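You operate a simulated robot arm through the tools that you are given. There is no shell and no other tool.

You are at the controls of a simulated two-armed robot. One attempt, no reset.

## Task
Bend the blue and white knuckles shut with the edge bender.
Fine: the loom is locked off, leave it so; press no other knuckle; the bender ends back at its start with the lever raised.

Only the result counts: the job must be done as asked and must still hold three seconds after the hand-in. Knocking over, shifting, dropping, spilling or breaking anything else fails it.

## Robot
Two 7-joint arms with fingered hands on one trunk that stands fixed in place. Base frame: the origin is at the foot of the trunk, x ahead of it, y to its left, z up; the work surface is at about z = 0.924. Lengths are in m, angles in degrees, forces in N, time in s.
The left shoulder is at [0.073, 0.153, 1.359], the right one opposite. With the tool pointing down near the work surface each hand reaches from about 0.1 to 0.84 m from the base axis, measured 20 degrees to its own side. Payload 4 kg a hand.
The tool frame of a hand sits at the grasp point between the pads (the TCP): z along the fingers, y along the line on which they close. The tips reach 0.03 m beyond it. Largest opening 0.104 m; the body of the gripper starts 0.035 m behind the TCP. The gripper is a hand of 3 fingers: y runs from the thumb to the fingers, the wrist lies at [-0.015, -0.104, -0.178] in the tool frame, and closing takes about 1.5 s.
Orientation is that of the tool frame in the base frame, as a unit quaternion [w, x, y, z]. With the fingers straight down and the wrist toward the robot, the tool's x, y and z point along [0, 1, 0], [1, 0, 0] and [0, 0, -1] of the base frame.

## Interface
- The arms move only by the tool servo_tool. It takes "left_rows", "right_rows" or both (then of equal length, played together; a hand with none holds still); each is a list of rows, each a list of 3 entries, a list of its own where there are three numbers: the shift along the tool's x, y, z in m, then the turn, a rotation vector about the tool's x, y, z in degrees, then the closure, from 0 (fully open) to 1 (shut). In form: [[[dx, dy, dz], [wx, wy, wz], claw], ...]. A call has 1 to 20 rows; each row shifts and turns the commanded pose from where the row before left it, along the tool's axes as they then stand. Rows are played at 5 a second. More than 0.05 m and 8.6 degrees between two rows, or a gripper value outside its range, and nothing of the call is played. A pose out of reach is approached as far as the arm can. The call stops where the force on the tool passes 40 N (or 10 N more than at its start, if that is more) or the arm is blocked; 0.2 s more then pass. The fingers move at their own pace (about 0.153 m/s each) and stop on an object; they squeeze with about 27 N. The grip force told is the motor's: it shows also when the fingers shut on nothing. Time passes only in rows, and 0.2 s behind the last, so rows that do not move let the fingers close. The reply holds the time, the measured pose of the TCP, the force on the tool along the base axes, the opening and the grip force, in the units named above and with some noise, with the torque about the TCP (base axes, N m) and any sound that the robot's microphone picked up, and new pictures: "pictures" is both (left out), scene, wrist or none (wrist: the cameras of the hands that moved).
- Cameras (640 x 400 px; columns grow to the right, rows downward): "scene" is now at [0.1423, -0.0195, 1.5843]; the picture's right is [-0.26, -0.97, -0.00], its down [-0.63, 0.17, -0.75] and it looks along [0.73, -0.20, -0.66] (base axes); focal length 348 px, centre (320, 200). "left" rides on the left gripper at [-0.064, -0.094, -0.117] in its tool frame; the picture's right is [-0.72, -0.33, 0.61], its down [0.64, -0.65, 0.40] and it looks along [0.27, 0.68, 0.68] (tool axes); focal length 238 px, centre (320, 200). "right" rides on the right gripper at [0.064, -0.094, -0.117] in its tool frame; the picture's right is [-0.72, 0.33, -0.61], its down [-0.64, -0.65, 0.40] and it looks along [-0.27, 0.68, 0.68] (tool axes); focal length 238 px, centre (320, 200). There is no depth. A picture from a camera that has moved, and an enlarged one, comes with that camera's place and axes in the base frame and with its lens. The place of the scene camera against the robot may be out by one fixed shift of up to 0.012 m in any direction.
- lift_body(by): slides the trunk up (or, below 0, down) by that many m; the arms and the scene camera ride with it, the base frame stays. It gives what a move gives, with no picture.
- set_grasp(shape, hand): the hand has 3 fingers and takes this shape, open, in about a second: jaw (thumb against the fingers, like two jaws); tri (thumb and two fingers); tip (a fingertip pinch); poke (one finger out to press); point (the index stretched); flat (the hand flat); cup (the hand cupped); fist (a fist). The gripper value then closes the fingers along that shape, each until it touches; the sizes above hold for jaw. It gives what a move gives, with no picture.
- head_to(pan, tilt): turns the head with the scene camera to pan (to the left, within 86 degrees either way) and tilt (down, from -29 to 69), counted from straight ahead of the robot. It gives what a move gives, and a new picture of the scene camera.
- inspect(camera, box): a new picture of the part [left, top, right, bottom] of that camera's present view, enlarged. It takes no simulated time.
- close_job(): hands the job in; it is judged then, once.

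Places have to be worked out from the pictures, the camera data and where the tool is seen. Open the grippers and draw the arms clear of the work before you hand the job in, unless the task says otherwise.

The tools are called after ">>>" by a JSON object that holds its "method" and its "body". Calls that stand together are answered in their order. servo_tool: Moves the arms, as the interface text tells. Its arguments: {"type":"object","properties":{"left_rows":{"type":"array","items":{"type":"array"}},"right_rows":{"type":"array","items":{"type":"array"}},"pictures":{"type":"string","enum":["both","scene","wrist","none"]}},"required":[]} The other tools are called the same way: lift_body (by) slides the trunk up or down; set_grasp (shape, hand) gives the hand a shape; head_to (pan, tilt) turns the head that bears the scene camera; inspect (camera, box) takes an enlarged picture of a part of a camera's view; close_job () hands the job in.

At the start:

```text
clock: 0.0
left_tcp_pos: [0.4798, 0.0476, 1.3032]
left_ee_rot: [0.0, 0.707, 0.707, -0.001]
left_contact_force: [-0.6, 0.4, -0.3]
left_ft_torque: [0.01, -0.01, -0.01]
left_gripper_width: 0.1037
left_grip_force: 0.0
left_shape: jaw
right_tcp_pos: [0.4923, -0.3645, 1.3194]
right_ee_rot: [-0.001, 0.708, 0.706, 0.0]
right_contact_force: [-0.3, 0.2, 0.1]
right_ft_torque: [0.01, 0.0, 0.0]
right_gripper_width: 0.1037
right_grip_force: 0.1
right_shape: jaw
trunk travel left (down, up): [-0.775, 0.165]
head pan, tilt: [-15.1, 41.0]
```

scene: 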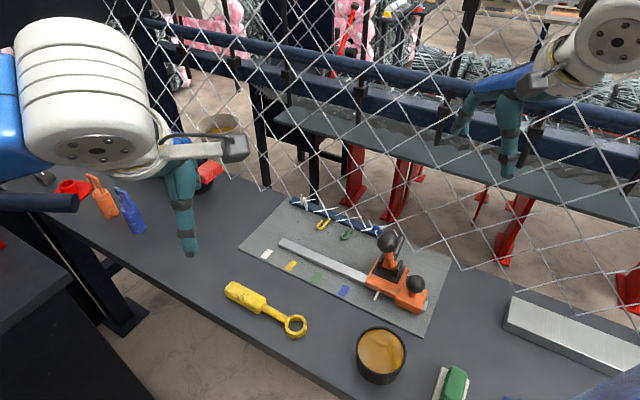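
right: 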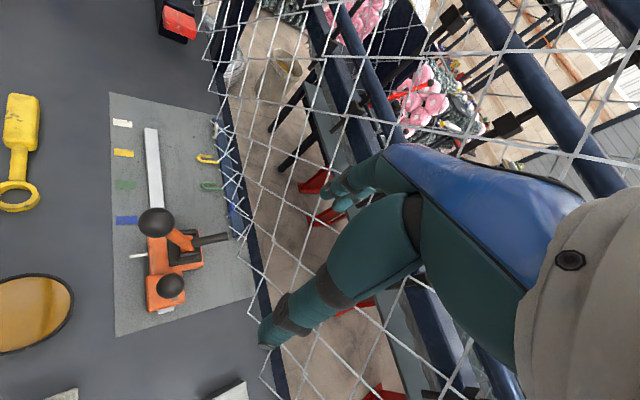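
left: 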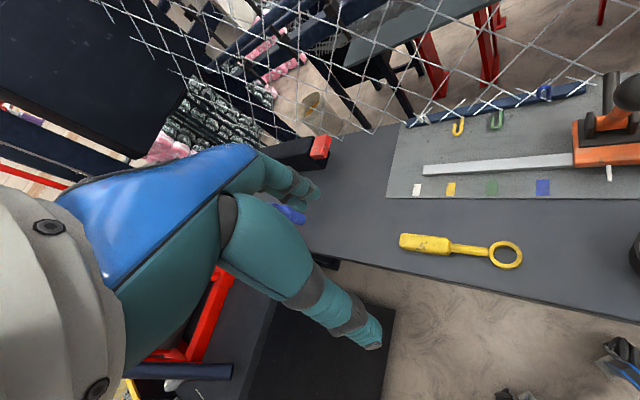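

I see a bender (orange, with black knobs and a lever) on a rail, with white/yellow/green/blue marks on the plate. I'll enlarge the picture around it first.

>>> {"method": "inspect", "body": {"camera": "scene", "box": [230, 180, 460, 340]}}

>>> {"method": "inspect", "body": {"camera": "right", "box": [90, 80, 290, 340]}}

>>> {"method": "inspect", "body": {"camera": "left", "box": [380, 60, 640, 220]}}

```text
2.50 times, centred on (345, 260) of scene
camera zoom: at [0.1423, -0.0195, 1.5843], right [-0.26, -0.97, 0.0], down [-0.63, 0.17, -0.75], along [0.73, -0.2, -0.66], focal length 871 px, centre (258, 50)
```

zoom: 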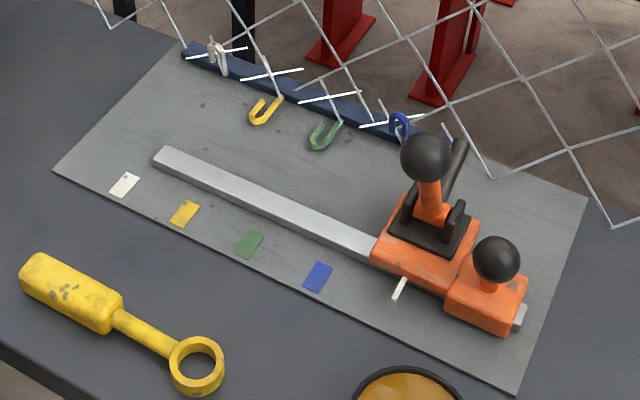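

```text
1.54 times, centred on (190, 210) of right
camera zoom: at [0.4, -0.3014, 1.4355], right [0.33, -0.72, 0.61], down [-0.65, -0.64, -0.4], along [0.68, -0.27, -0.68], focal length 367 px, centre (520, 185)
```

zoom: 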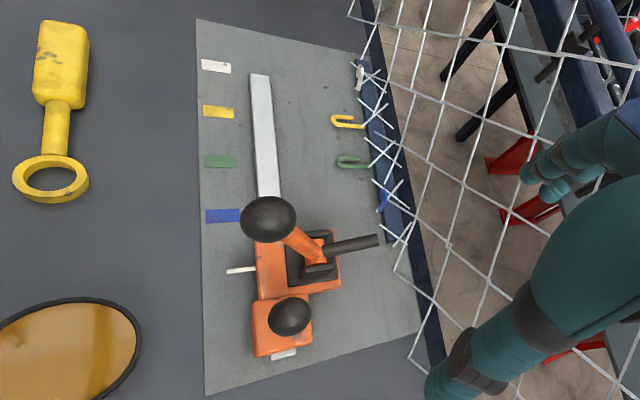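

```text
2.46 times, centred on (510, 140) of left
camera zoom: at [0.3851, -0.0143, 1.4198], right [-0.33, -0.72, -0.61], down [-0.65, 0.64, -0.4], along [0.68, 0.27, -0.68], focal length 587 px, centre (-148, 348)
```

zoom: 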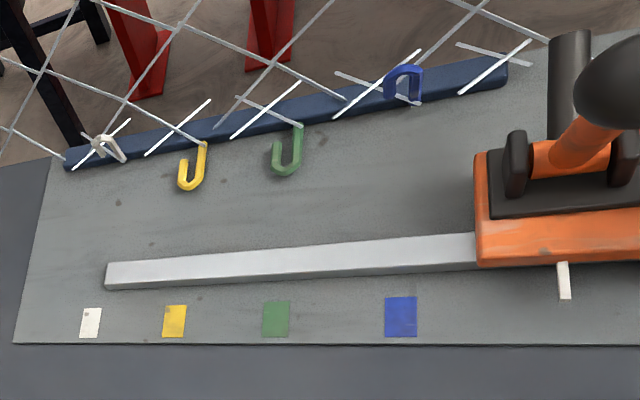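

The bender carriage rides on the rail, with a pointer that lines up with the colour marks. I'll enlarge the bender itself and the knuckles to learn the mechanism.

>>> {"method": "inspect", "body": {"camera": "scene", "box": [350, 220, 450, 320]}}

>>> {"method": "inspect", "body": {"camera": "scene", "box": [280, 180, 400, 255]}}

>>> {"method": "inspect", "body": {"camera": "right", "box": [120, 190, 260, 330]}}

>>> {"method": "inspect", "body": {"camera": "scene", "box": [430, 0, 640, 200]}}

>>> {"method": "inspect", "body": {"camera": "left", "box": [520, 50, 640, 200]}}

```text
4.00 times, centred on (400, 270) of scene
camera zoom: at [0.1423, -0.0195, 1.5843], right [-0.26, -0.97, 0.0], down [-0.63, 0.17, -0.75], along [0.73, -0.2, -0.66], focal length 1394 px, centre (0, -80)
```

zoom: 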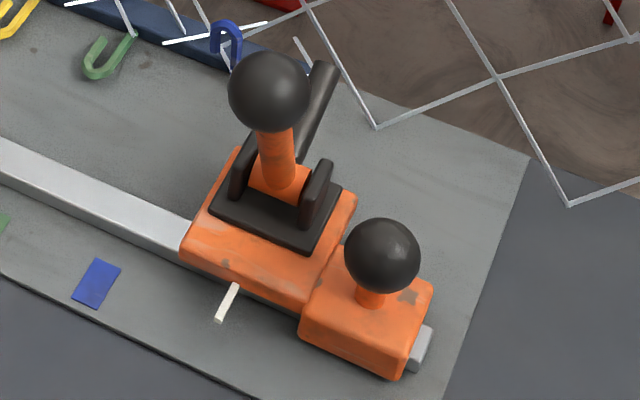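

```text
5.33 times, centred on (340, 218) of scene
camera zoom: at [0.1423, -0.0195, 1.5843], right [-0.26, -0.97, 0.0], down [-0.63, 0.17, -0.75], along [0.73, -0.2, -0.66], focal length 1859 px, centre (213, 107)
```

zoom: 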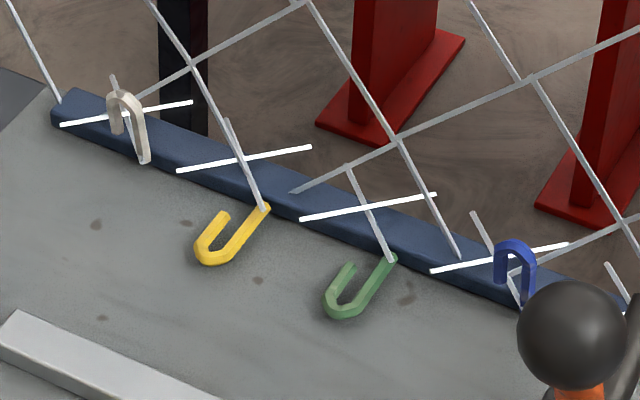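

```text
2.86 times, centred on (190, 260) of right
camera zoom: at [0.4, -0.3014, 1.4355], right [0.33, -0.72, 0.61], down [-0.65, -0.64, -0.4], along [0.68, -0.27, -0.68], focal length 681 px, centre (691, 29)
```

zoom: 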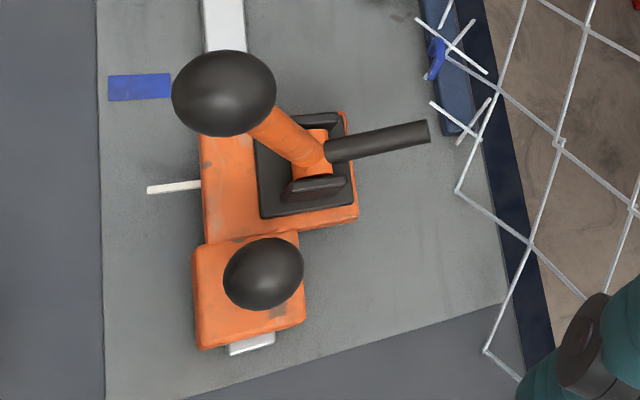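

```text
2.00 times, centred on (535, 100) of scene
camera zoom: at [0.1423, -0.0195, 1.5843], right [-0.26, -0.97, 0.0], down [-0.63, 0.17, -0.75], along [0.73, -0.2, -0.66], focal length 697 px, centre (-110, 400)
```

zoom: 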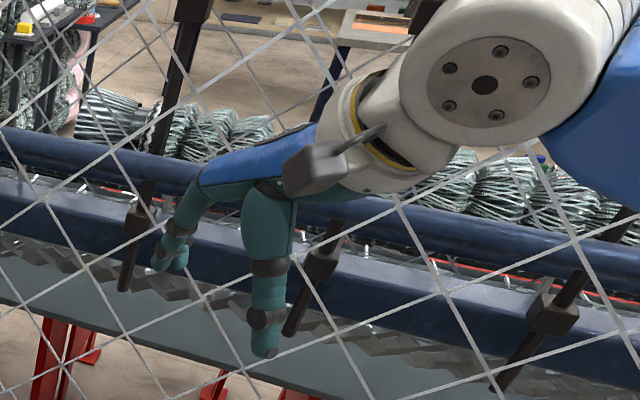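

```text
2.67 times, centred on (580, 125) of left
camera zoom: at [0.3851, -0.0143, 1.4198], right [-0.33, -0.72, -0.61], down [-0.65, 0.64, -0.4], along [0.68, 0.27, -0.68], focal length 636 px, centre (-373, 400)
```

zoom: 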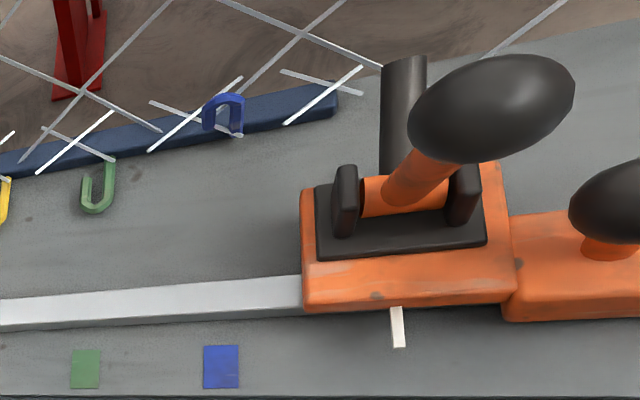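

The lever leans away from the mesh (ball at about [0.51, -0.255, 1.11]), and its rod must swing toward the mesh onto a knuckle. The pointer starts one mark spacing (about 0.069 m) past blue. I'll swing the left arm aside and bring the right hand above the lever, yawed 45° so its fingers close along the rail direction.

>>> {"method": "servo_tool", "body": {"right_rows": [[[0.033, -0.008, 0], [0, 0, 0], 0], [[0.033, -0.008, 0], [0, 0, 0], 0], [[0.033, -0.008, 0], [0, 0, 0], 0], [[0.033, -0.008, 0], [0, 0, 0], 0], [[0, 0, 0], [0, 0, -7.5], 0], [[0, 0, 0], [0, 0, -7.5], 0], [[0, 0, 0], [0, 0, -7.5], 0], [[0, 0, 0], [0, 0, -7.5], 0], [[0, 0, 0], [0, 0, -7.5], 0], [[0, 0, 0], [0, 0, -7.5], 0]], "left_rows": [[[0.04, -0.01, 0], [0, 0, 0], 0], [[0.04, -0.01, 0], [0, 0, 0], 0], [[0.04, -0.01, 0], [0, 0, 0], 0], [[0.04, -0.01, 0], [0, 0, 0], 0], [[0.04, -0.01, 0], [0, 0, 8], 0], [[0, 0, 0], [0, 0, 8], 0], [[0, 0, 0], [0, 0, 8], 0], [[0, 0, 0], [0, 0, 8], 0], [[0, 0, 0], [0, 0, 8], 0], [[0, 0, 0], [0, 0, 8], 0]]}}

```text
clock: 2.2
left_tcp_pos: [0.4322, 0.2519, 1.3026]
left_ee_rot: [0.002, 0.934, 0.358, 0.0]
left_contact_force: [-1.1, -1.1, 0.2]
left_ft_torque: [0.03, 0.02, 0.02]
left_gripper_width: 0.1035
left_grip_force: 0.0
left_shape: jaw
right_tcp_pos: [0.4608, -0.2302, 1.3199]
right_ee_rot: [-0.001, 0.381, 0.924, -0.001]
right_contact_force: [1.2, 0.5, 0.1]
right_ft_torque: [-0.02, 0.04, 0.01]
right_gripper_width: 0.1037
right_grip_force: 0.0
right_shape: jaw
trunk travel left (down, up): [-0.775, 0.165]
head pan, tilt: [-15.1, 41.0]
camera scene: at [0.1437, -0.0161, 1.5842], right [-0.26, -0.97, 0.0], down [-0.64, 0.17, -0.75], along [0.73, -0.2, -0.66], focal length 348 px, centre (320, 200)
camera right: at [0.3512, -0.2519, 1.4365], right [0.74, -0.28, 0.61], down [-0.01, -0.91, -0.4], along [0.67, 0.29, -0.68], focal length 238 px, centre (320, 200)
camera left: at [0.3196, 0.2799, 1.4192], right [-0.75, -0.24, -0.61], down [0.04, 0.91, -0.41], along [0.66, -0.33, -0.68], focal length 238 px, centre (320, 200)
```

scene: 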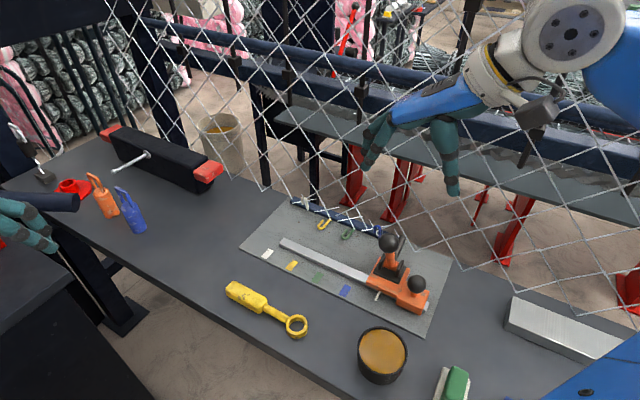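
right: 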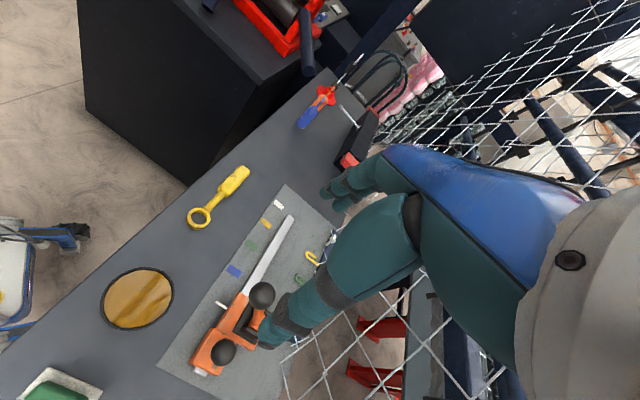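
left: 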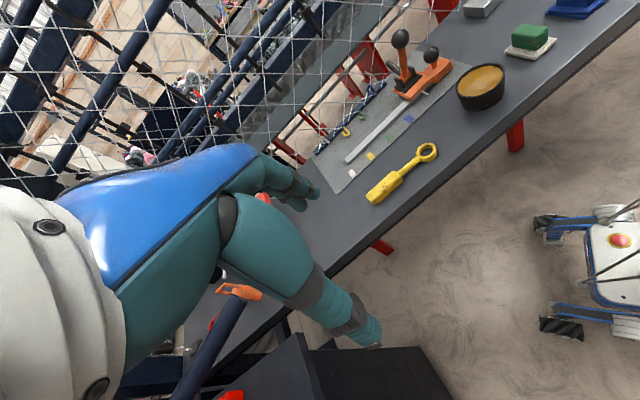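

Both arms moved as planned, and the left camera now sees the bender from the side. I'll enlarge that view to triangulate ball, pivot, rod and mesh better.

>>> {"method": "inspect", "body": {"camera": "left", "box": [300, 15, 480, 195]}}

>>> {"method": "inspect", "body": {"camera": "left", "box": [360, 20, 460, 120]}}

>>> {"method": "inspect", "body": {"camera": "right", "box": [170, 190, 350, 390]}}

```text
2.22 times, centred on (390, 105) of left
camera zoom: at [0.3196, 0.2799, 1.4192], right [-0.75, -0.24, -0.61], down [0.04, 0.91, -0.41], along [0.66, -0.33, -0.68], focal length 530 px, centre (164, 411)
```

zoom: 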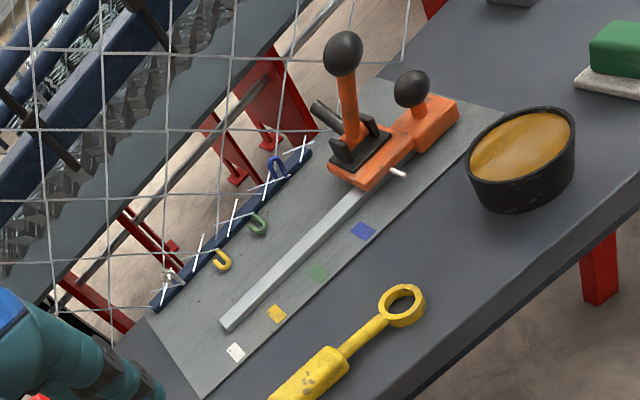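

```text
4.00 times, centred on (410, 70) of left
camera zoom: at [0.3196, 0.2799, 1.4192], right [-0.75, -0.24, -0.61], down [0.04, 0.91, -0.41], along [0.66, -0.33, -0.68], focal length 953 px, centre (-40, 720)
```

zoom: 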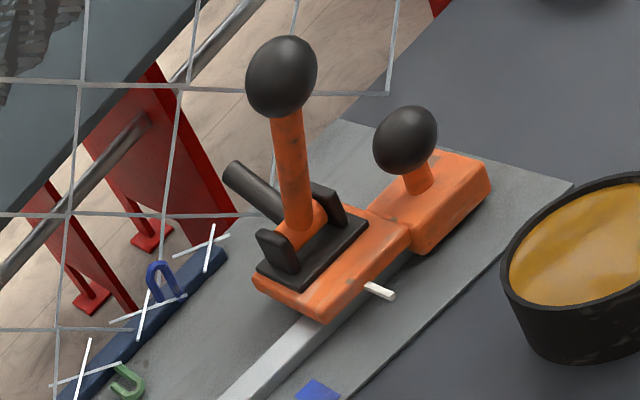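

```text
2.00 times, centred on (260, 290) of right
camera zoom: at [0.3512, -0.2519, 1.4365], right [0.74, -0.28, 0.61], down [-0.01, -0.91, -0.4], along [0.67, 0.29, -0.68], focal length 477 px, centre (440, 20)
```

zoom: 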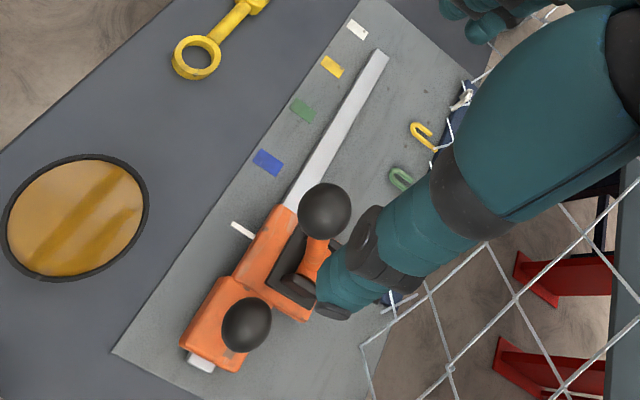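

The measurements agree: lever ball at [0.516, -0.255, 1.103], pivot near [0.560, -0.302, 0.972], rod end near [0.600, -0.339, 1.005], rail at 45°, mesh standing about 0.1 m beyond the pivot. I'll lower the right hand to a pre-grasp point behind and above the ball, tilted 30° back from the mesh.

>>> {"method": "servo_tool", "body": {"right_rows": [[[-0.0028, 0.0053, 0.0348], [0, 0, 0], 0], [[-0.0028, 0.0053, 0.0348], [0, 0, 0], 0], [[-0.0028, 0.0053, 0.0348], [0, 0, 0], 0], [[-0.0028, 0.0053, 0.0348], [0, 0, 0], 0], [[0, 0, 0], [0, -7.5, 0], 0], [[0, 0, 0], [0, -7.5, 0], 0], [[0, 0, 0], [0, -7.5, 0], 0], [[0, 0, 0], [0, -7.5, 0], 0]]}}

>>> {"method": "inspect", "body": {"camera": "left", "box": [360, 0, 480, 120]}}

>>> {"method": "inspect", "body": {"camera": "scene", "box": [340, 120, 500, 320]}}

```text
clock: 4.0
left_tcp_pos: [0.4279, 0.2514, 1.3021]
left_ee_rot: [0.0, 0.934, 0.358, 0.0]
left_contact_force: [-0.3, 0.7, 0.2]
left_ft_torque: [-0.02, 0.01, -0.01]
left_gripper_width: 0.1036
left_grip_force: 0.1
left_shape: jaw
right_tcp_pos: [0.4816, -0.2241, 1.1807]
right_ee_rot: [0.24, 0.369, 0.892, -0.1]
right_contact_force: [0.4, 0.1, 0.6]
right_ft_torque: [0.03, 0.01, -0.02]
right_gripper_width: 0.1036
right_grip_force: 0.0
right_shape: jaw
trunk travel left (down, up): [-0.775, 0.165]
head pan, tilt: [-15.1, 41.0]
camera scene: at [0.1414, -0.0169, 1.5844], right [-0.26, -0.97, 0.0], down [-0.63, 0.17, -0.75], along [0.73, -0.2, -0.66], focal length 348 px, centre (320, 200)
camera right: at [0.3364, -0.2095, 1.2493], right [0.45, 0.01, 0.89], down [0.07, -1.0, -0.03], along [0.89, 0.08, -0.45], focal length 238 px, centre (320, 200)
```

scene: 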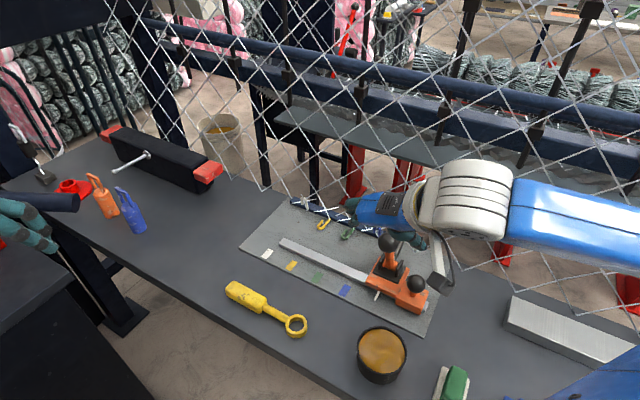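
right: 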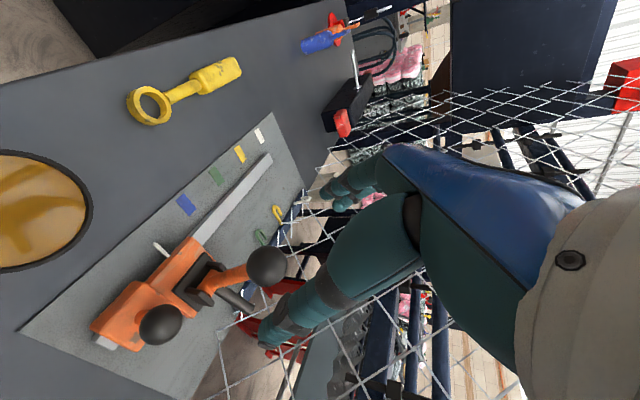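

```text
3.33 times, centred on (420, 60) of left
camera zoom: at [0.3174, 0.2788, 1.42], right [-0.75, -0.24, -0.61], down [0.04, 0.91, -0.41], along [0.66, -0.33, -0.68], focal length 794 px, centre (-13, 667)
```

zoom: 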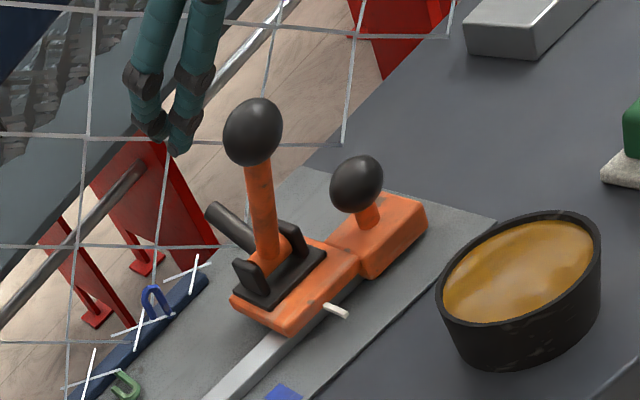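

```text
2.00 times, centred on (420, 220) of scene
camera zoom: at [0.1414, -0.0169, 1.5844], right [-0.26, -0.97, 0.0], down [-0.63, 0.17, -0.75], along [0.73, -0.2, -0.66], focal length 697 px, centre (120, 160)
```

zoom: 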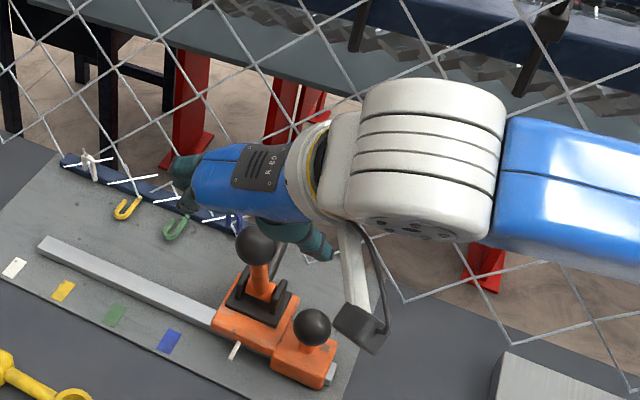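

The tool axis now points down and toward the mesh as intended, and the right camera confirms the ball at about [0.516, -0.253, 1.102], 0.09 m ahead along the tool's z. I'll advance with the fingers open so they straddle the ball.

>>> {"method": "servo_tool", "body": {"right_rows": [[[0, 0.001, 0.022], [0, 0, 0], 0], [[0, 0.001, 0.022], [0, 0, 0], 0], [[0, 0.0005, 0.022], [0, 0, 0], 0], [[0, 0, 0.021], [0, 0, 0], 0]]}}

>>> {"method": "inspect", "body": {"camera": "left", "box": [360, 0, 480, 120]}}

>>> {"method": "inspect", "body": {"camera": "scene", "box": [340, 170, 480, 320]}}

```text
clock: 5.0
left_tcp_pos: [0.4293, 0.2495, 1.3031]
left_ee_rot: [0.0, 0.934, 0.358, 0.0]
left_contact_force: [0.7, 0.5, -1.0]
left_ft_torque: [0.02, 0.01, 0.01]
left_gripper_width: 0.1037
left_grip_force: 0.1
left_shape: jaw
right_tcp_pos: [0.5143, -0.255, 1.1046]
right_ee_rot: [0.24, 0.37, 0.892, -0.098]
right_contact_force: [0.3, 0.2, -0.3]
right_ft_torque: [0.04, 0.01, -0.01]
right_gripper_width: 0.1035
right_grip_force: 0.1
right_shape: jaw
trunk travel left (down, up): [-0.775, 0.165]
head pan, tilt: [-15.1, 41.0]
camera scene: at [0.1419, -0.0177, 1.5844], right [-0.26, -0.97, 0.0], down [-0.63, 0.17, -0.75], along [0.73, -0.2, -0.66], focal length 348 px, centre (320, 200)
camera right: at [0.3704, -0.2404, 1.1736], right [0.45, 0.01, 0.89], down [0.07, -1.0, -0.03], along [0.89, 0.08, -0.45], focal length 238 px, centre (320, 200)
```

scene: 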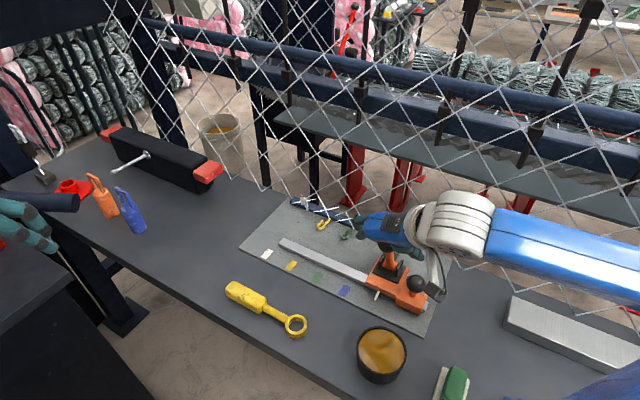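
right: 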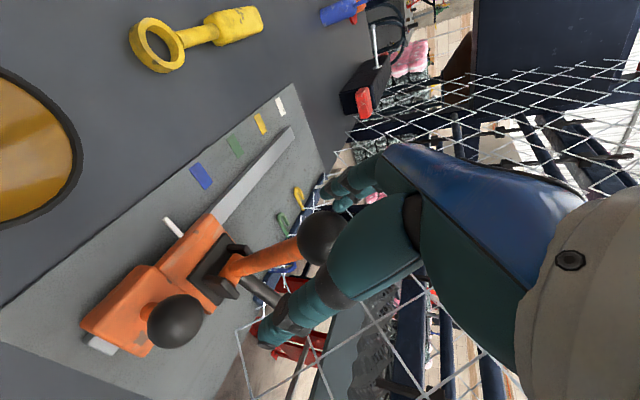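

```text
3.33 times, centred on (420, 60) of left
camera zoom: at [0.3177, 0.2781, 1.42], right [-0.75, -0.24, -0.61], down [0.04, 0.91, -0.4], along [0.66, -0.33, -0.68], focal length 794 px, centre (-13, 667)
```

zoom: 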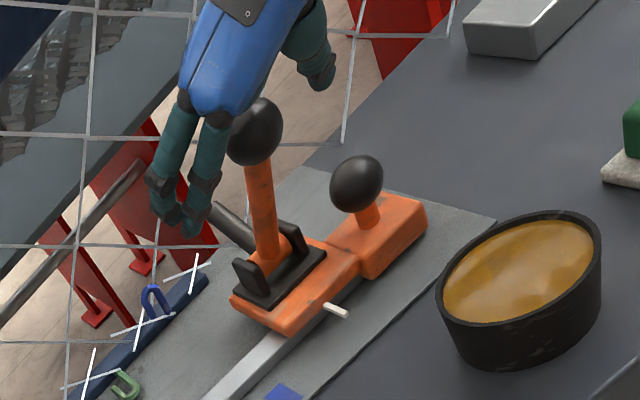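

```text
2.67 times, centred on (410, 245) of scene
camera zoom: at [0.1419, -0.0177, 1.5844], right [-0.26, -0.97, 0.0], down [-0.63, 0.17, -0.75], along [0.73, -0.2, -0.66], focal length 929 px, centre (80, 80)
```

zoom: 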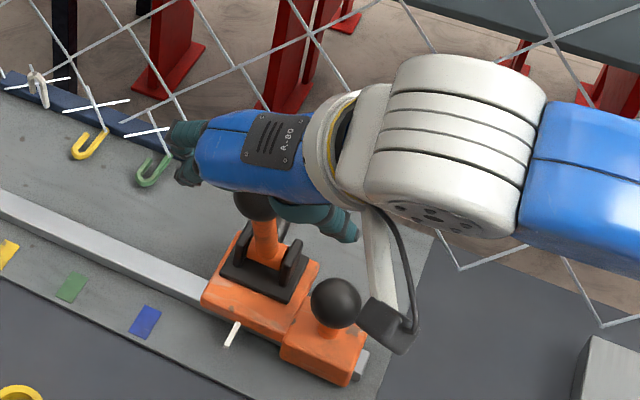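

The TCP sits on the ball centre with the fingers straddling it and no contact force. I'll close the hand on the ball.

>>> {"method": "servo_tool", "body": {"right_rows": [[[0, 0, 0], [0, 0, 0], 0.3], [[0, 0, 0], [0, 0, 0], 0.5], [[0, 0, 0], [0, 0, 0], 0.7], [[0, 0, 0], [0, 0, 0], 0.85], [[0, 0, 0], [0, 0, 0], 1], [[0, 0, 0], [0, 0, 0], 1], [[0, 0, 0], [0, 0, 0], 1], [[0, 0, 0], [0, 0, 0], 1]]}}

>>> {"method": "inspect", "body": {"camera": "left", "box": [360, 0, 480, 120]}}

>>> {"method": "inspect", "body": {"camera": "scene", "box": [340, 170, 480, 320]}}

```text
clock: 6.8
left_tcp_pos: [0.4297, 0.2477, 1.3033]
left_ee_rot: [0.0, 0.934, 0.358, -0.001]
left_contact_force: [0.0, 0.0, -0.5]
left_ft_torque: [0.0, -0.02, 0.0]
left_gripper_width: 0.104
left_grip_force: 0.1
left_shape: jaw
right_tcp_pos: [0.5154, -0.2556, 1.1031]
right_ee_rot: [0.238, 0.371, 0.892, -0.099]
right_contact_force: [-1.2, -2.6, -7.0]
right_ft_torque: [0.23, -0.13, 0.15]
right_gripper_width: 0.0169
right_grip_force: 26.9
right_shape: jaw
trunk travel left (down, up): [-0.775, 0.165]
head pan, tilt: [-15.1, 41.0]
camera scene: at [0.143, -0.0199, 1.5841], right [-0.26, -0.97, 0.0], down [-0.63, 0.17, -0.75], along [0.73, -0.2, -0.66], focal length 348 px, centre (320, 200)
camera right: at [0.3706, -0.2421, 1.1729], right [0.46, 0.01, 0.89], down [0.07, -1.0, -0.03], along [0.89, 0.08, -0.45], focal length 238 px, centre (320, 200)
```

scene: 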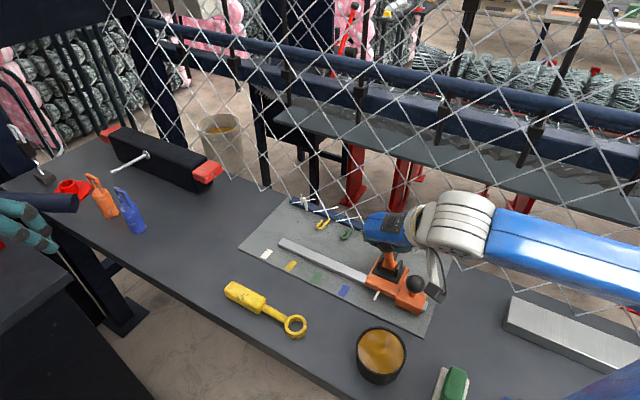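
right: 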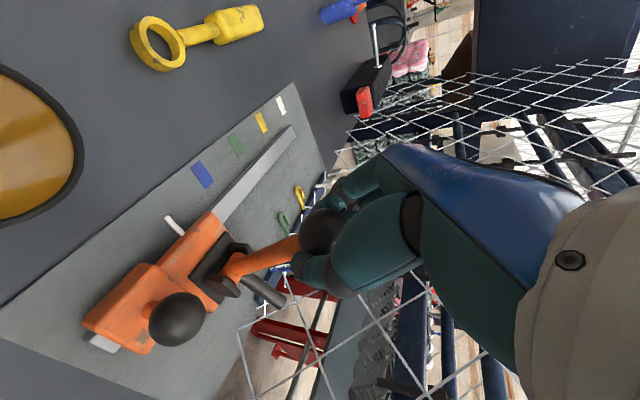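

```text
3.33 times, centred on (420, 60) of left
camera zoom: at [0.3186, 0.276, 1.4202], right [-0.75, -0.24, -0.61], down [0.04, 0.91, -0.4], along [0.66, -0.33, -0.68], focal length 794 px, centre (-13, 667)
```

zoom: 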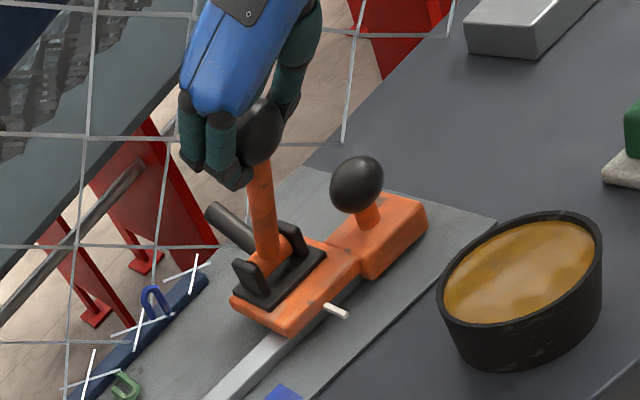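

```text
2.67 times, centred on (410, 245) of scene
camera zoom: at [0.143, -0.0199, 1.5841], right [-0.26, -0.97, 0.0], down [-0.63, 0.17, -0.75], along [0.73, -0.2, -0.66], focal length 929 px, centre (80, 80)
```

zoom: 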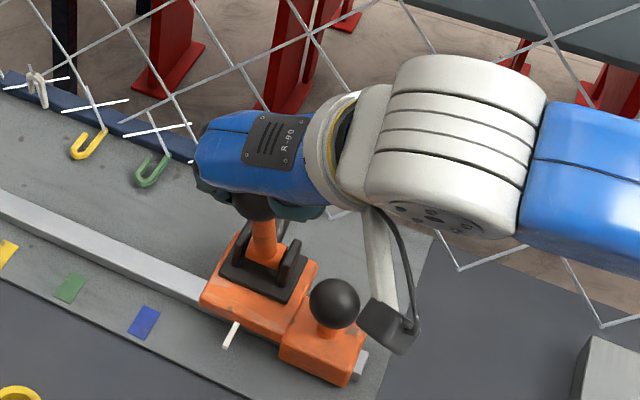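

The hand holds the ball (26.9 N grip) and the pointer hasn't moved. I'll try a small 0.02 m slide along the rail toward blue to see whether the carriage follows.

>>> {"method": "servo_tool", "body": {"right_rows": [[[0, 0.01, 0], [0, 0, 0], 1], [[0, 0.01, 0], [0, 0, 0], 1], [[0, 0, 0], [0, 0, 0], 1]], "pictures": "scene"}}

>>> {"method": "inspect", "body": {"camera": "scene", "box": [340, 170, 480, 320]}}

>>> {"method": "inspect", "body": {"camera": "left", "box": [360, 0, 480, 120]}}

```text
clock: 7.6
left_tcp_pos: [0.4314, 0.2473, 1.3033]
left_ee_rot: [0.0, 0.934, 0.358, -0.001]
left_contact_force: [0.0, -0.1, -0.3]
left_ft_torque: [-0.01, 0.02, -0.01]
left_gripper_width: 0.1035
left_grip_force: 0.1
left_shape: jaw
right_tcp_pos: [0.5303, -0.2412, 1.103]
right_ee_rot: [0.238, 0.371, 0.892, -0.098]
right_contact_force: [1.2, -3.0, -7.6]
right_ft_torque: [0.23, -0.13, 0.14]
right_gripper_width: 0.0166
right_grip_force: 27.1
right_shape: jaw
trunk travel left (down, up): [-0.775, 0.165]
head pan, tilt: [-15.1, 41.0]
camera scene: at [0.1437, -0.0198, 1.5841], right [-0.26, -0.97, 0.0], down [-0.64, 0.17, -0.75], along [0.73, -0.2, -0.66], focal length 348 px, centre (320, 200)
```

scene: 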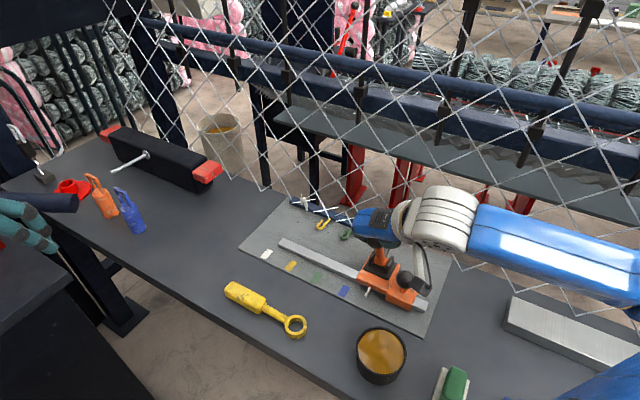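

```text
2.67 times, centred on (410, 245) of scene
camera zoom: at [0.1437, -0.0198, 1.5841], right [-0.26, -0.97, 0.0], down [-0.64, 0.17, -0.75], along [0.73, -0.2, -0.66], focal length 929 px, centre (80, 80)
```

zoom: 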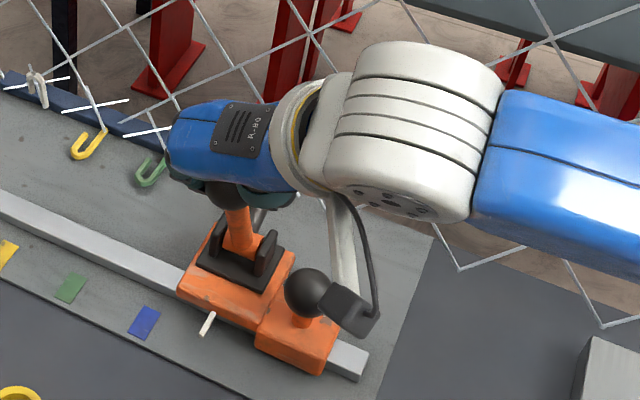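

```text
3.33 times, centred on (420, 60) of left
camera zoom: at [0.319, 0.276, 1.4201], right [-0.75, -0.24, -0.61], down [0.04, 0.91, -0.4], along [0.66, -0.33, -0.68], focal length 794 px, centre (-13, 667)
```

zoom: 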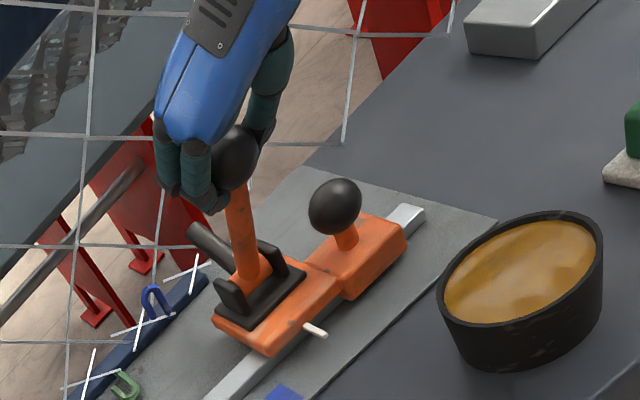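

The carriage slides freely with the lever: the pointer moved about 0.02 m and the force stayed small. I'll slide a further 0.04 m toward the blue mark and then check the alignment.

>>> {"method": "servo_tool", "body": {"right_rows": [[[0, 0.01, 0], [0, 0, 0], 1], [[0, 0.01, 0], [0, 0, 0], 1], [[0, 0.01, 0], [0, 0, 0], 1], [[0, 0.01, 0], [0, 0, 0], 1], [[0, 0, 0], [0, 0, 0], 1]]}}

>>> {"method": "inspect", "body": {"camera": "scene", "box": [300, 230, 440, 320]}}

>>> {"method": "inspect", "body": {"camera": "right", "box": [100, 90, 340, 290]}}

>>> {"method": "inspect", "body": {"camera": "left", "box": [340, 20, 480, 160]}}

```text
clock: 8.8
left_tcp_pos: [0.4303, 0.2472, 1.3025]
left_ee_rot: [-0.001, 0.934, 0.358, 0.0]
left_contact_force: [1.2, 1.4, -0.4]
left_ft_torque: [-0.02, 0.0, -0.01]
left_gripper_width: 0.1037
left_grip_force: 0.2
left_shape: jaw
right_tcp_pos: [0.5579, -0.2121, 1.1035]
right_ee_rot: [0.238, 0.37, 0.893, -0.099]
right_contact_force: [2.1, -4.0, -9.5]
right_ft_torque: [0.25, -0.11, 0.13]
right_gripper_width: 0.0166
right_grip_force: 27.2
right_shape: jaw
trunk travel left (down, up): [-0.775, 0.165]
head pan, tilt: [-15.1, 41.0]
camera scene: at [0.1446, -0.0201, 1.584], right [-0.26, -0.97, 0.0], down [-0.64, 0.17, -0.75], along [0.73, -0.2, -0.66], focal length 348 px, centre (320, 200)
camera right: at [0.4131, -0.1998, 1.1731], right [0.46, 0.01, 0.89], down [0.07, -1.0, -0.03], along [0.89, 0.08, -0.45], focal length 238 px, centre (320, 200)
```

scene: 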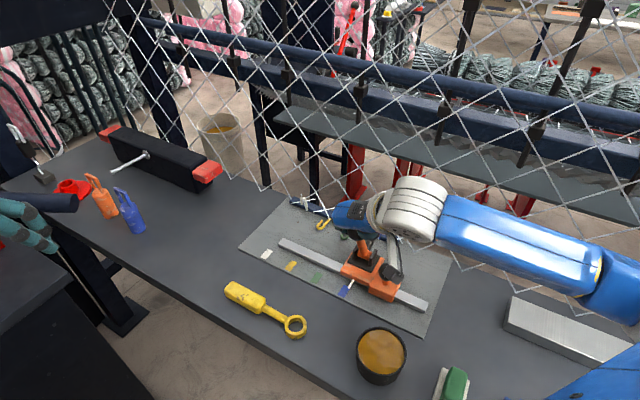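
right: 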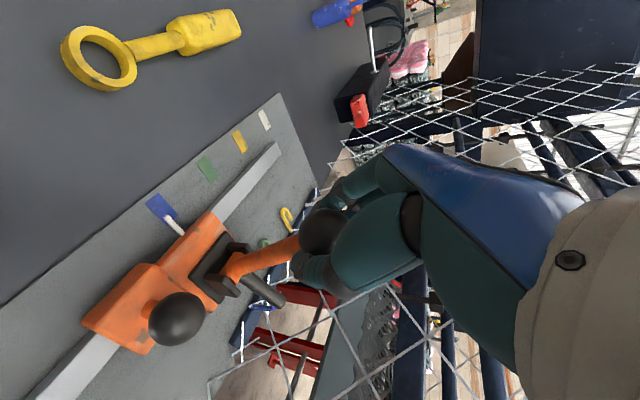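

```text
4.44 times, centred on (370, 275) of scene
camera zoom: at [0.1446, -0.0201, 1.584], right [-0.26, -0.97, 0.0], down [-0.64, 0.17, -0.75], along [0.73, -0.2, -0.66], focal length 1549 px, centre (98, -133)
```

zoom: 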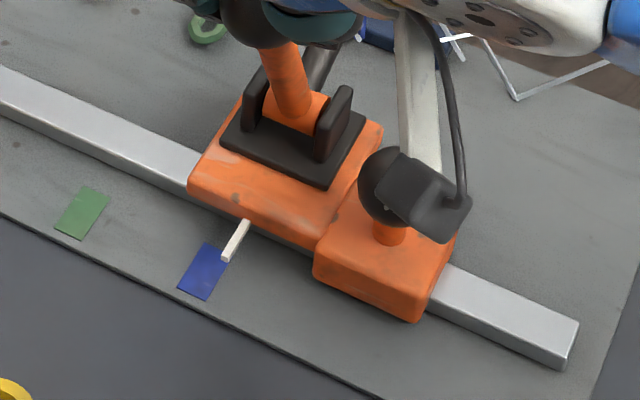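

```text
2.00 times, centred on (220, 190) of right
camera zoom: at [0.4131, -0.1998, 1.1731], right [0.46, 0.01, 0.89], down [0.07, -1.0, -0.03], along [0.89, 0.08, -0.45], focal length 477 px, centre (520, 220)
```

zoom: 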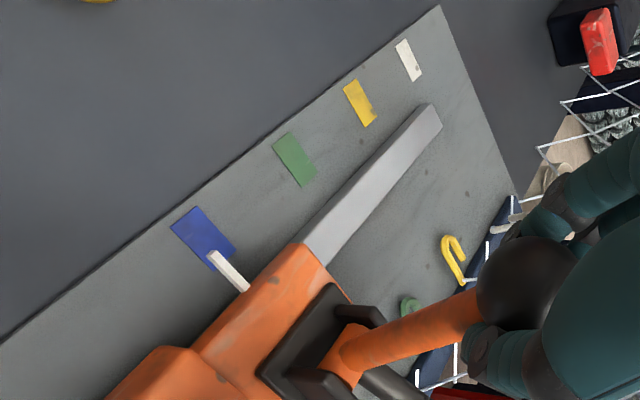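

```text
2.86 times, centred on (410, 90) of left
camera zoom: at [0.3196, 0.2756, 1.42], right [-0.75, -0.24, -0.61], down [0.04, 0.91, -0.4], along [0.66, -0.33, -0.68], focal length 681 px, centre (63, 514)
```

zoom: 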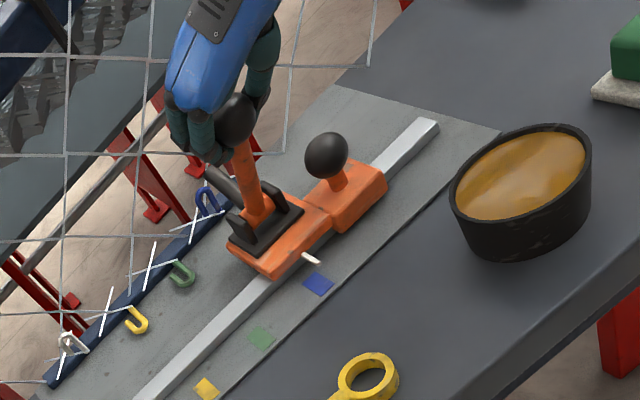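

The pointer is about 0.008 m short of the blue mark's centre line. I'll slide the last 0.008 m and look again.

>>> {"method": "servo_tool", "body": {"right_rows": [[[0, 0.004, 0], [0, 0, 0], 1], [[0, 0.004, 0], [0, 0, 0], 1], [[0, 0, 0], [0, 0, 0], 1]], "pictures": "none"}}

>>> {"method": "inspect", "body": {"camera": "scene", "box": [320, 250, 390, 310]}}

>>> {"method": "inspect", "body": {"camera": "right", "box": [130, 130, 270, 250]}}

>>> {"method": "inspect", "body": {"camera": "left", "box": [370, 60, 450, 140]}}

```text
clock: 9.6
left_tcp_pos: [0.431, 0.248, 1.302]
left_ee_rot: [-0.001, 0.934, 0.358, 0.0]
left_contact_force: [-1.0, 0.6, 0.3]
left_ft_torque: [-0.03, 0.02, 0.02]
left_gripper_width: 0.1038
left_grip_force: 0.0
left_shape: jaw
right_tcp_pos: [0.5636, -0.2071, 1.1031]
right_ee_rot: [0.238, 0.369, 0.893, -0.099]
right_contact_force: [1.5, -3.5, -9.5]
right_ft_torque: [0.2, -0.14, 0.16]
right_gripper_width: 0.0167
right_grip_force: 27.0
right_shape: jaw
trunk travel left (down, up): [-0.775, 0.165]
head pan, tilt: [-15.1, 41.0]
```

```text
6.67 times, centred on (355, 280) of scene
camera zoom: at [0.1448, -0.0202, 1.584], right [-0.26, -0.97, 0.0], down [-0.64, 0.17, -0.75], along [0.73, -0.2, -0.66], focal length 2323 px, centre (87, -333)
```

zoom: 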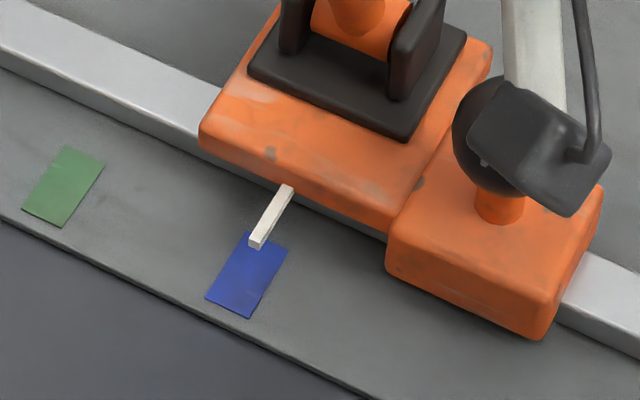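

```text
3.33 times, centred on (200, 190) of right
camera zoom: at [0.419, -0.1941, 1.1731], right [0.46, 0.01, 0.89], down [0.07, -1.0, -0.03], along [0.89, 0.08, -0.45], focal length 794 px, centre (720, 233)
```

zoom: 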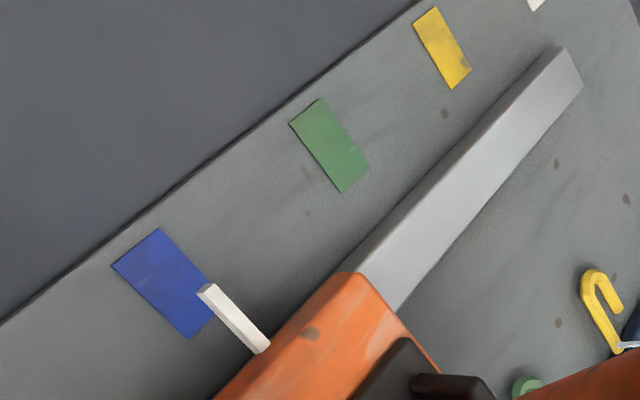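

```text
5.00 times, centred on (410, 100) of left
camera zoom: at [0.3197, 0.2755, 1.4201], right [-0.75, -0.24, -0.61], down [0.04, 0.91, -0.4], along [0.66, -0.33, -0.68], focal length 1192 px, centre (-130, 700)
```

zoom: 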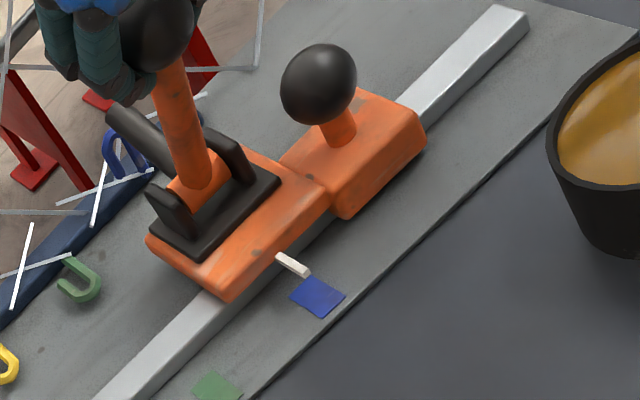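

The pointer now lies on the blue mark's axis to within about 2 mm. After a 1 mm final trim, I'll start swinging the lever toward the mesh along its arc (first ~11°), watching the force.

>>> {"method": "servo_tool", "body": {"right_rows": [[[0, 0.001, 0], [0, 0, 0], 1], [[-0.0092, 0, 0.0015], [0, 0, 0], 1], [[-0.0092, 0, 0.0015], [0, 0, 0], 1], [[-0.0092, 0, 0.0015], [0, 0, 0], 1]]}}

>>> {"method": "inspect", "body": {"camera": "left", "box": [340, 30, 450, 140]}}

>>> {"method": "inspect", "body": {"camera": "scene", "box": [310, 180, 430, 310]}}

```text
clock: 10.6
left_tcp_pos: [0.4319, 0.2473, 1.3033]
left_ee_rot: [-0.001, 0.933, 0.359, -0.001]
left_contact_force: [0.7, -0.2, 0.5]
left_ft_torque: [0.01, 0.0, 0.01]
left_gripper_width: 0.1038
left_grip_force: 0.0
left_shape: jaw
right_tcp_pos: [0.5819, -0.2246, 1.1123]
right_ee_rot: [0.236, 0.37, 0.893, -0.098]
right_contact_force: [-1.8, -0.6, -14.9]
right_ft_torque: [0.5, 0.11, 0.19]
right_gripper_width: 0.0163
right_grip_force: 27.2
right_shape: jaw
trunk travel left (down, up): [-0.775, 0.165]
head pan, tilt: [-15.1, 41.0]
camera scene: at [0.1451, -0.0196, 1.5838], right [-0.26, -0.97, 0.0], down [-0.64, 0.17, -0.75], along [0.73, -0.2, -0.66], focal length 348 px, centre (320, 200)
camera right: at [0.4375, -0.2106, 1.1815], right [0.46, 0.01, 0.89], down [0.07, -1.0, -0.03], along [0.89, 0.08, -0.46], focal length 238 px, centre (320, 200)
```

scene: 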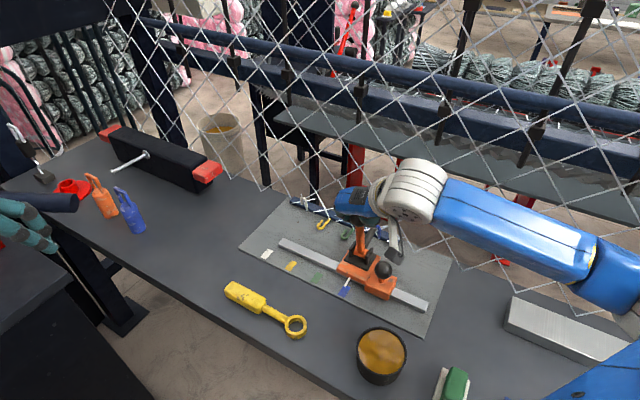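
right: 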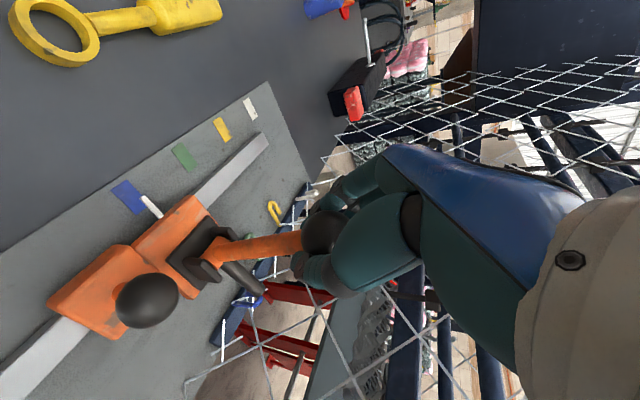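

```text
3.64 times, centred on (395, 85) of left
camera zoom: at [0.32, 0.2761, 1.4198], right [-0.75, -0.24, -0.61], down [0.04, 0.91, -0.4], along [0.66, -0.33, -0.68], focal length 867 px, centre (47, 618)
```

zoom: 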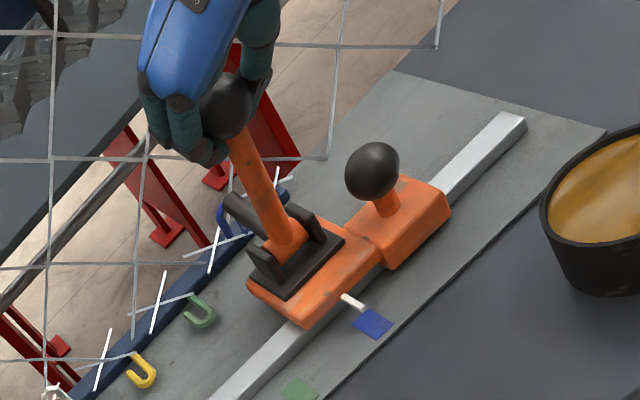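

```text
3.08 times, centred on (370, 245) of scene
camera zoom: at [0.1451, -0.0196, 1.5838], right [-0.26, -0.97, 0.0], down [-0.64, 0.17, -0.75], along [0.73, -0.2, -0.66], focal length 1072 px, centre (166, 62)
```

zoom: 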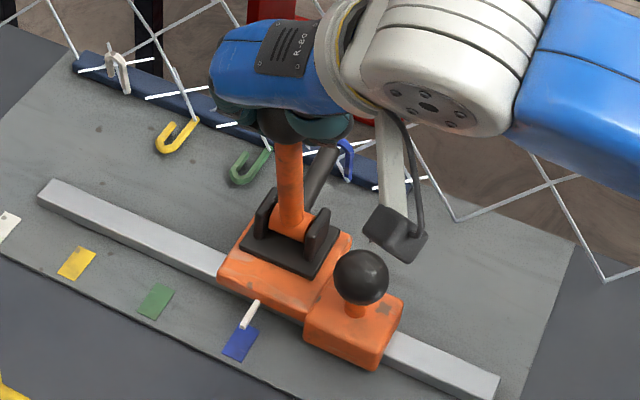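

The lever swings with the hand and the pointer stays on blue. The downward pull of 15 N says my arc is slightly too high, so I'll continue flatter toward upright.

>>> {"method": "servo_tool", "body": {"right_rows": [[[-0.0076, 0, 0.0038], [0, 0, 0], 1], [[-0.0076, 0, 0.0038], [0, 0, 0], 1], [[-0.0076, 0, 0.0038], [0, 0, 0], 1]]}}

>>> {"method": "inspect", "body": {"camera": "left", "box": [340, 30, 450, 140]}}

>>> {"method": "inspect", "body": {"camera": "scene", "box": [310, 180, 430, 310]}}

```text
clock: 11.4
left_tcp_pos: [0.4292, 0.2477, 1.3026]
left_ee_rot: [-0.001, 0.933, 0.359, -0.001]
left_contact_force: [0.8, 0.6, -0.7]
left_ft_torque: [0.0, 0.02, 0.0]
left_gripper_width: 0.1038
left_grip_force: 0.0
left_shape: jaw
right_tcp_pos: [0.5995, -0.2418, 1.1159]
right_ee_rot: [0.238, 0.37, 0.893, -0.099]
right_contact_force: [-4.3, 0.0, -16.2]
right_ft_torque: [0.26, 0.11, 0.12]
right_gripper_width: 0.0169
right_grip_force: 27.0
right_shape: jaw
trunk travel left (down, up): [-0.775, 0.165]
head pan, tilt: [-15.1, 41.0]
camera scene: at [0.1444, -0.019, 1.584], right [-0.26, -0.97, 0.0], down [-0.64, 0.17, -0.75], along [0.73, -0.2, -0.66], focal length 348 px, centre (320, 200)
camera right: at [0.4551, -0.2287, 1.1844], right [0.46, 0.01, 0.89], down [0.07, -1.0, -0.03], along [0.89, 0.08, -0.46], focal length 238 px, centre (320, 200)
```

scene: 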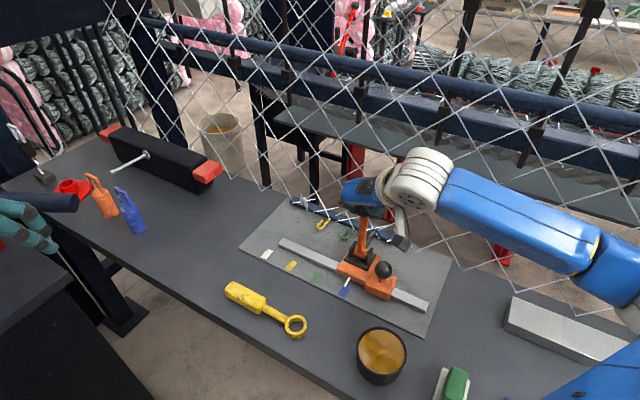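
right: 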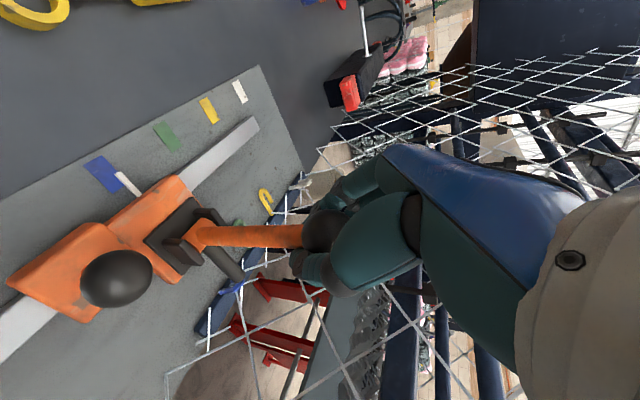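

```text
3.64 times, centred on (395, 85) of left
camera zoom: at [0.3194, 0.2766, 1.4199], right [-0.75, -0.24, -0.61], down [0.04, 0.91, -0.4], along [0.66, -0.33, -0.68], focal length 867 px, centre (47, 618)
```

zoom: 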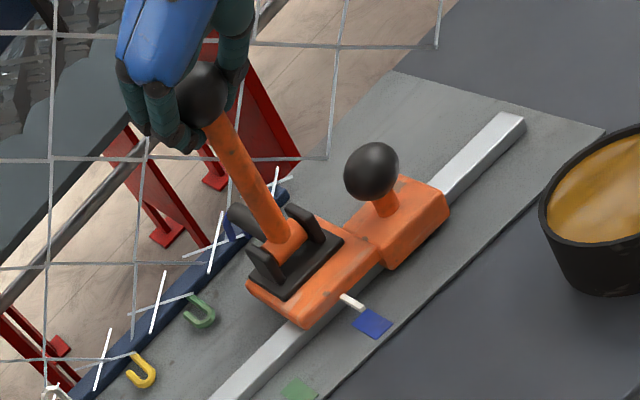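

```text
3.08 times, centred on (370, 245) of scene
camera zoom: at [0.1444, -0.019, 1.584], right [-0.26, -0.97, 0.0], down [-0.64, 0.17, -0.75], along [0.73, -0.2, -0.66], focal length 1072 px, centre (166, 62)
```

zoom: 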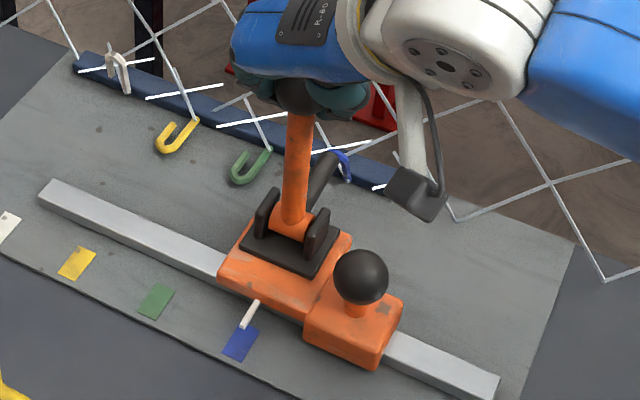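

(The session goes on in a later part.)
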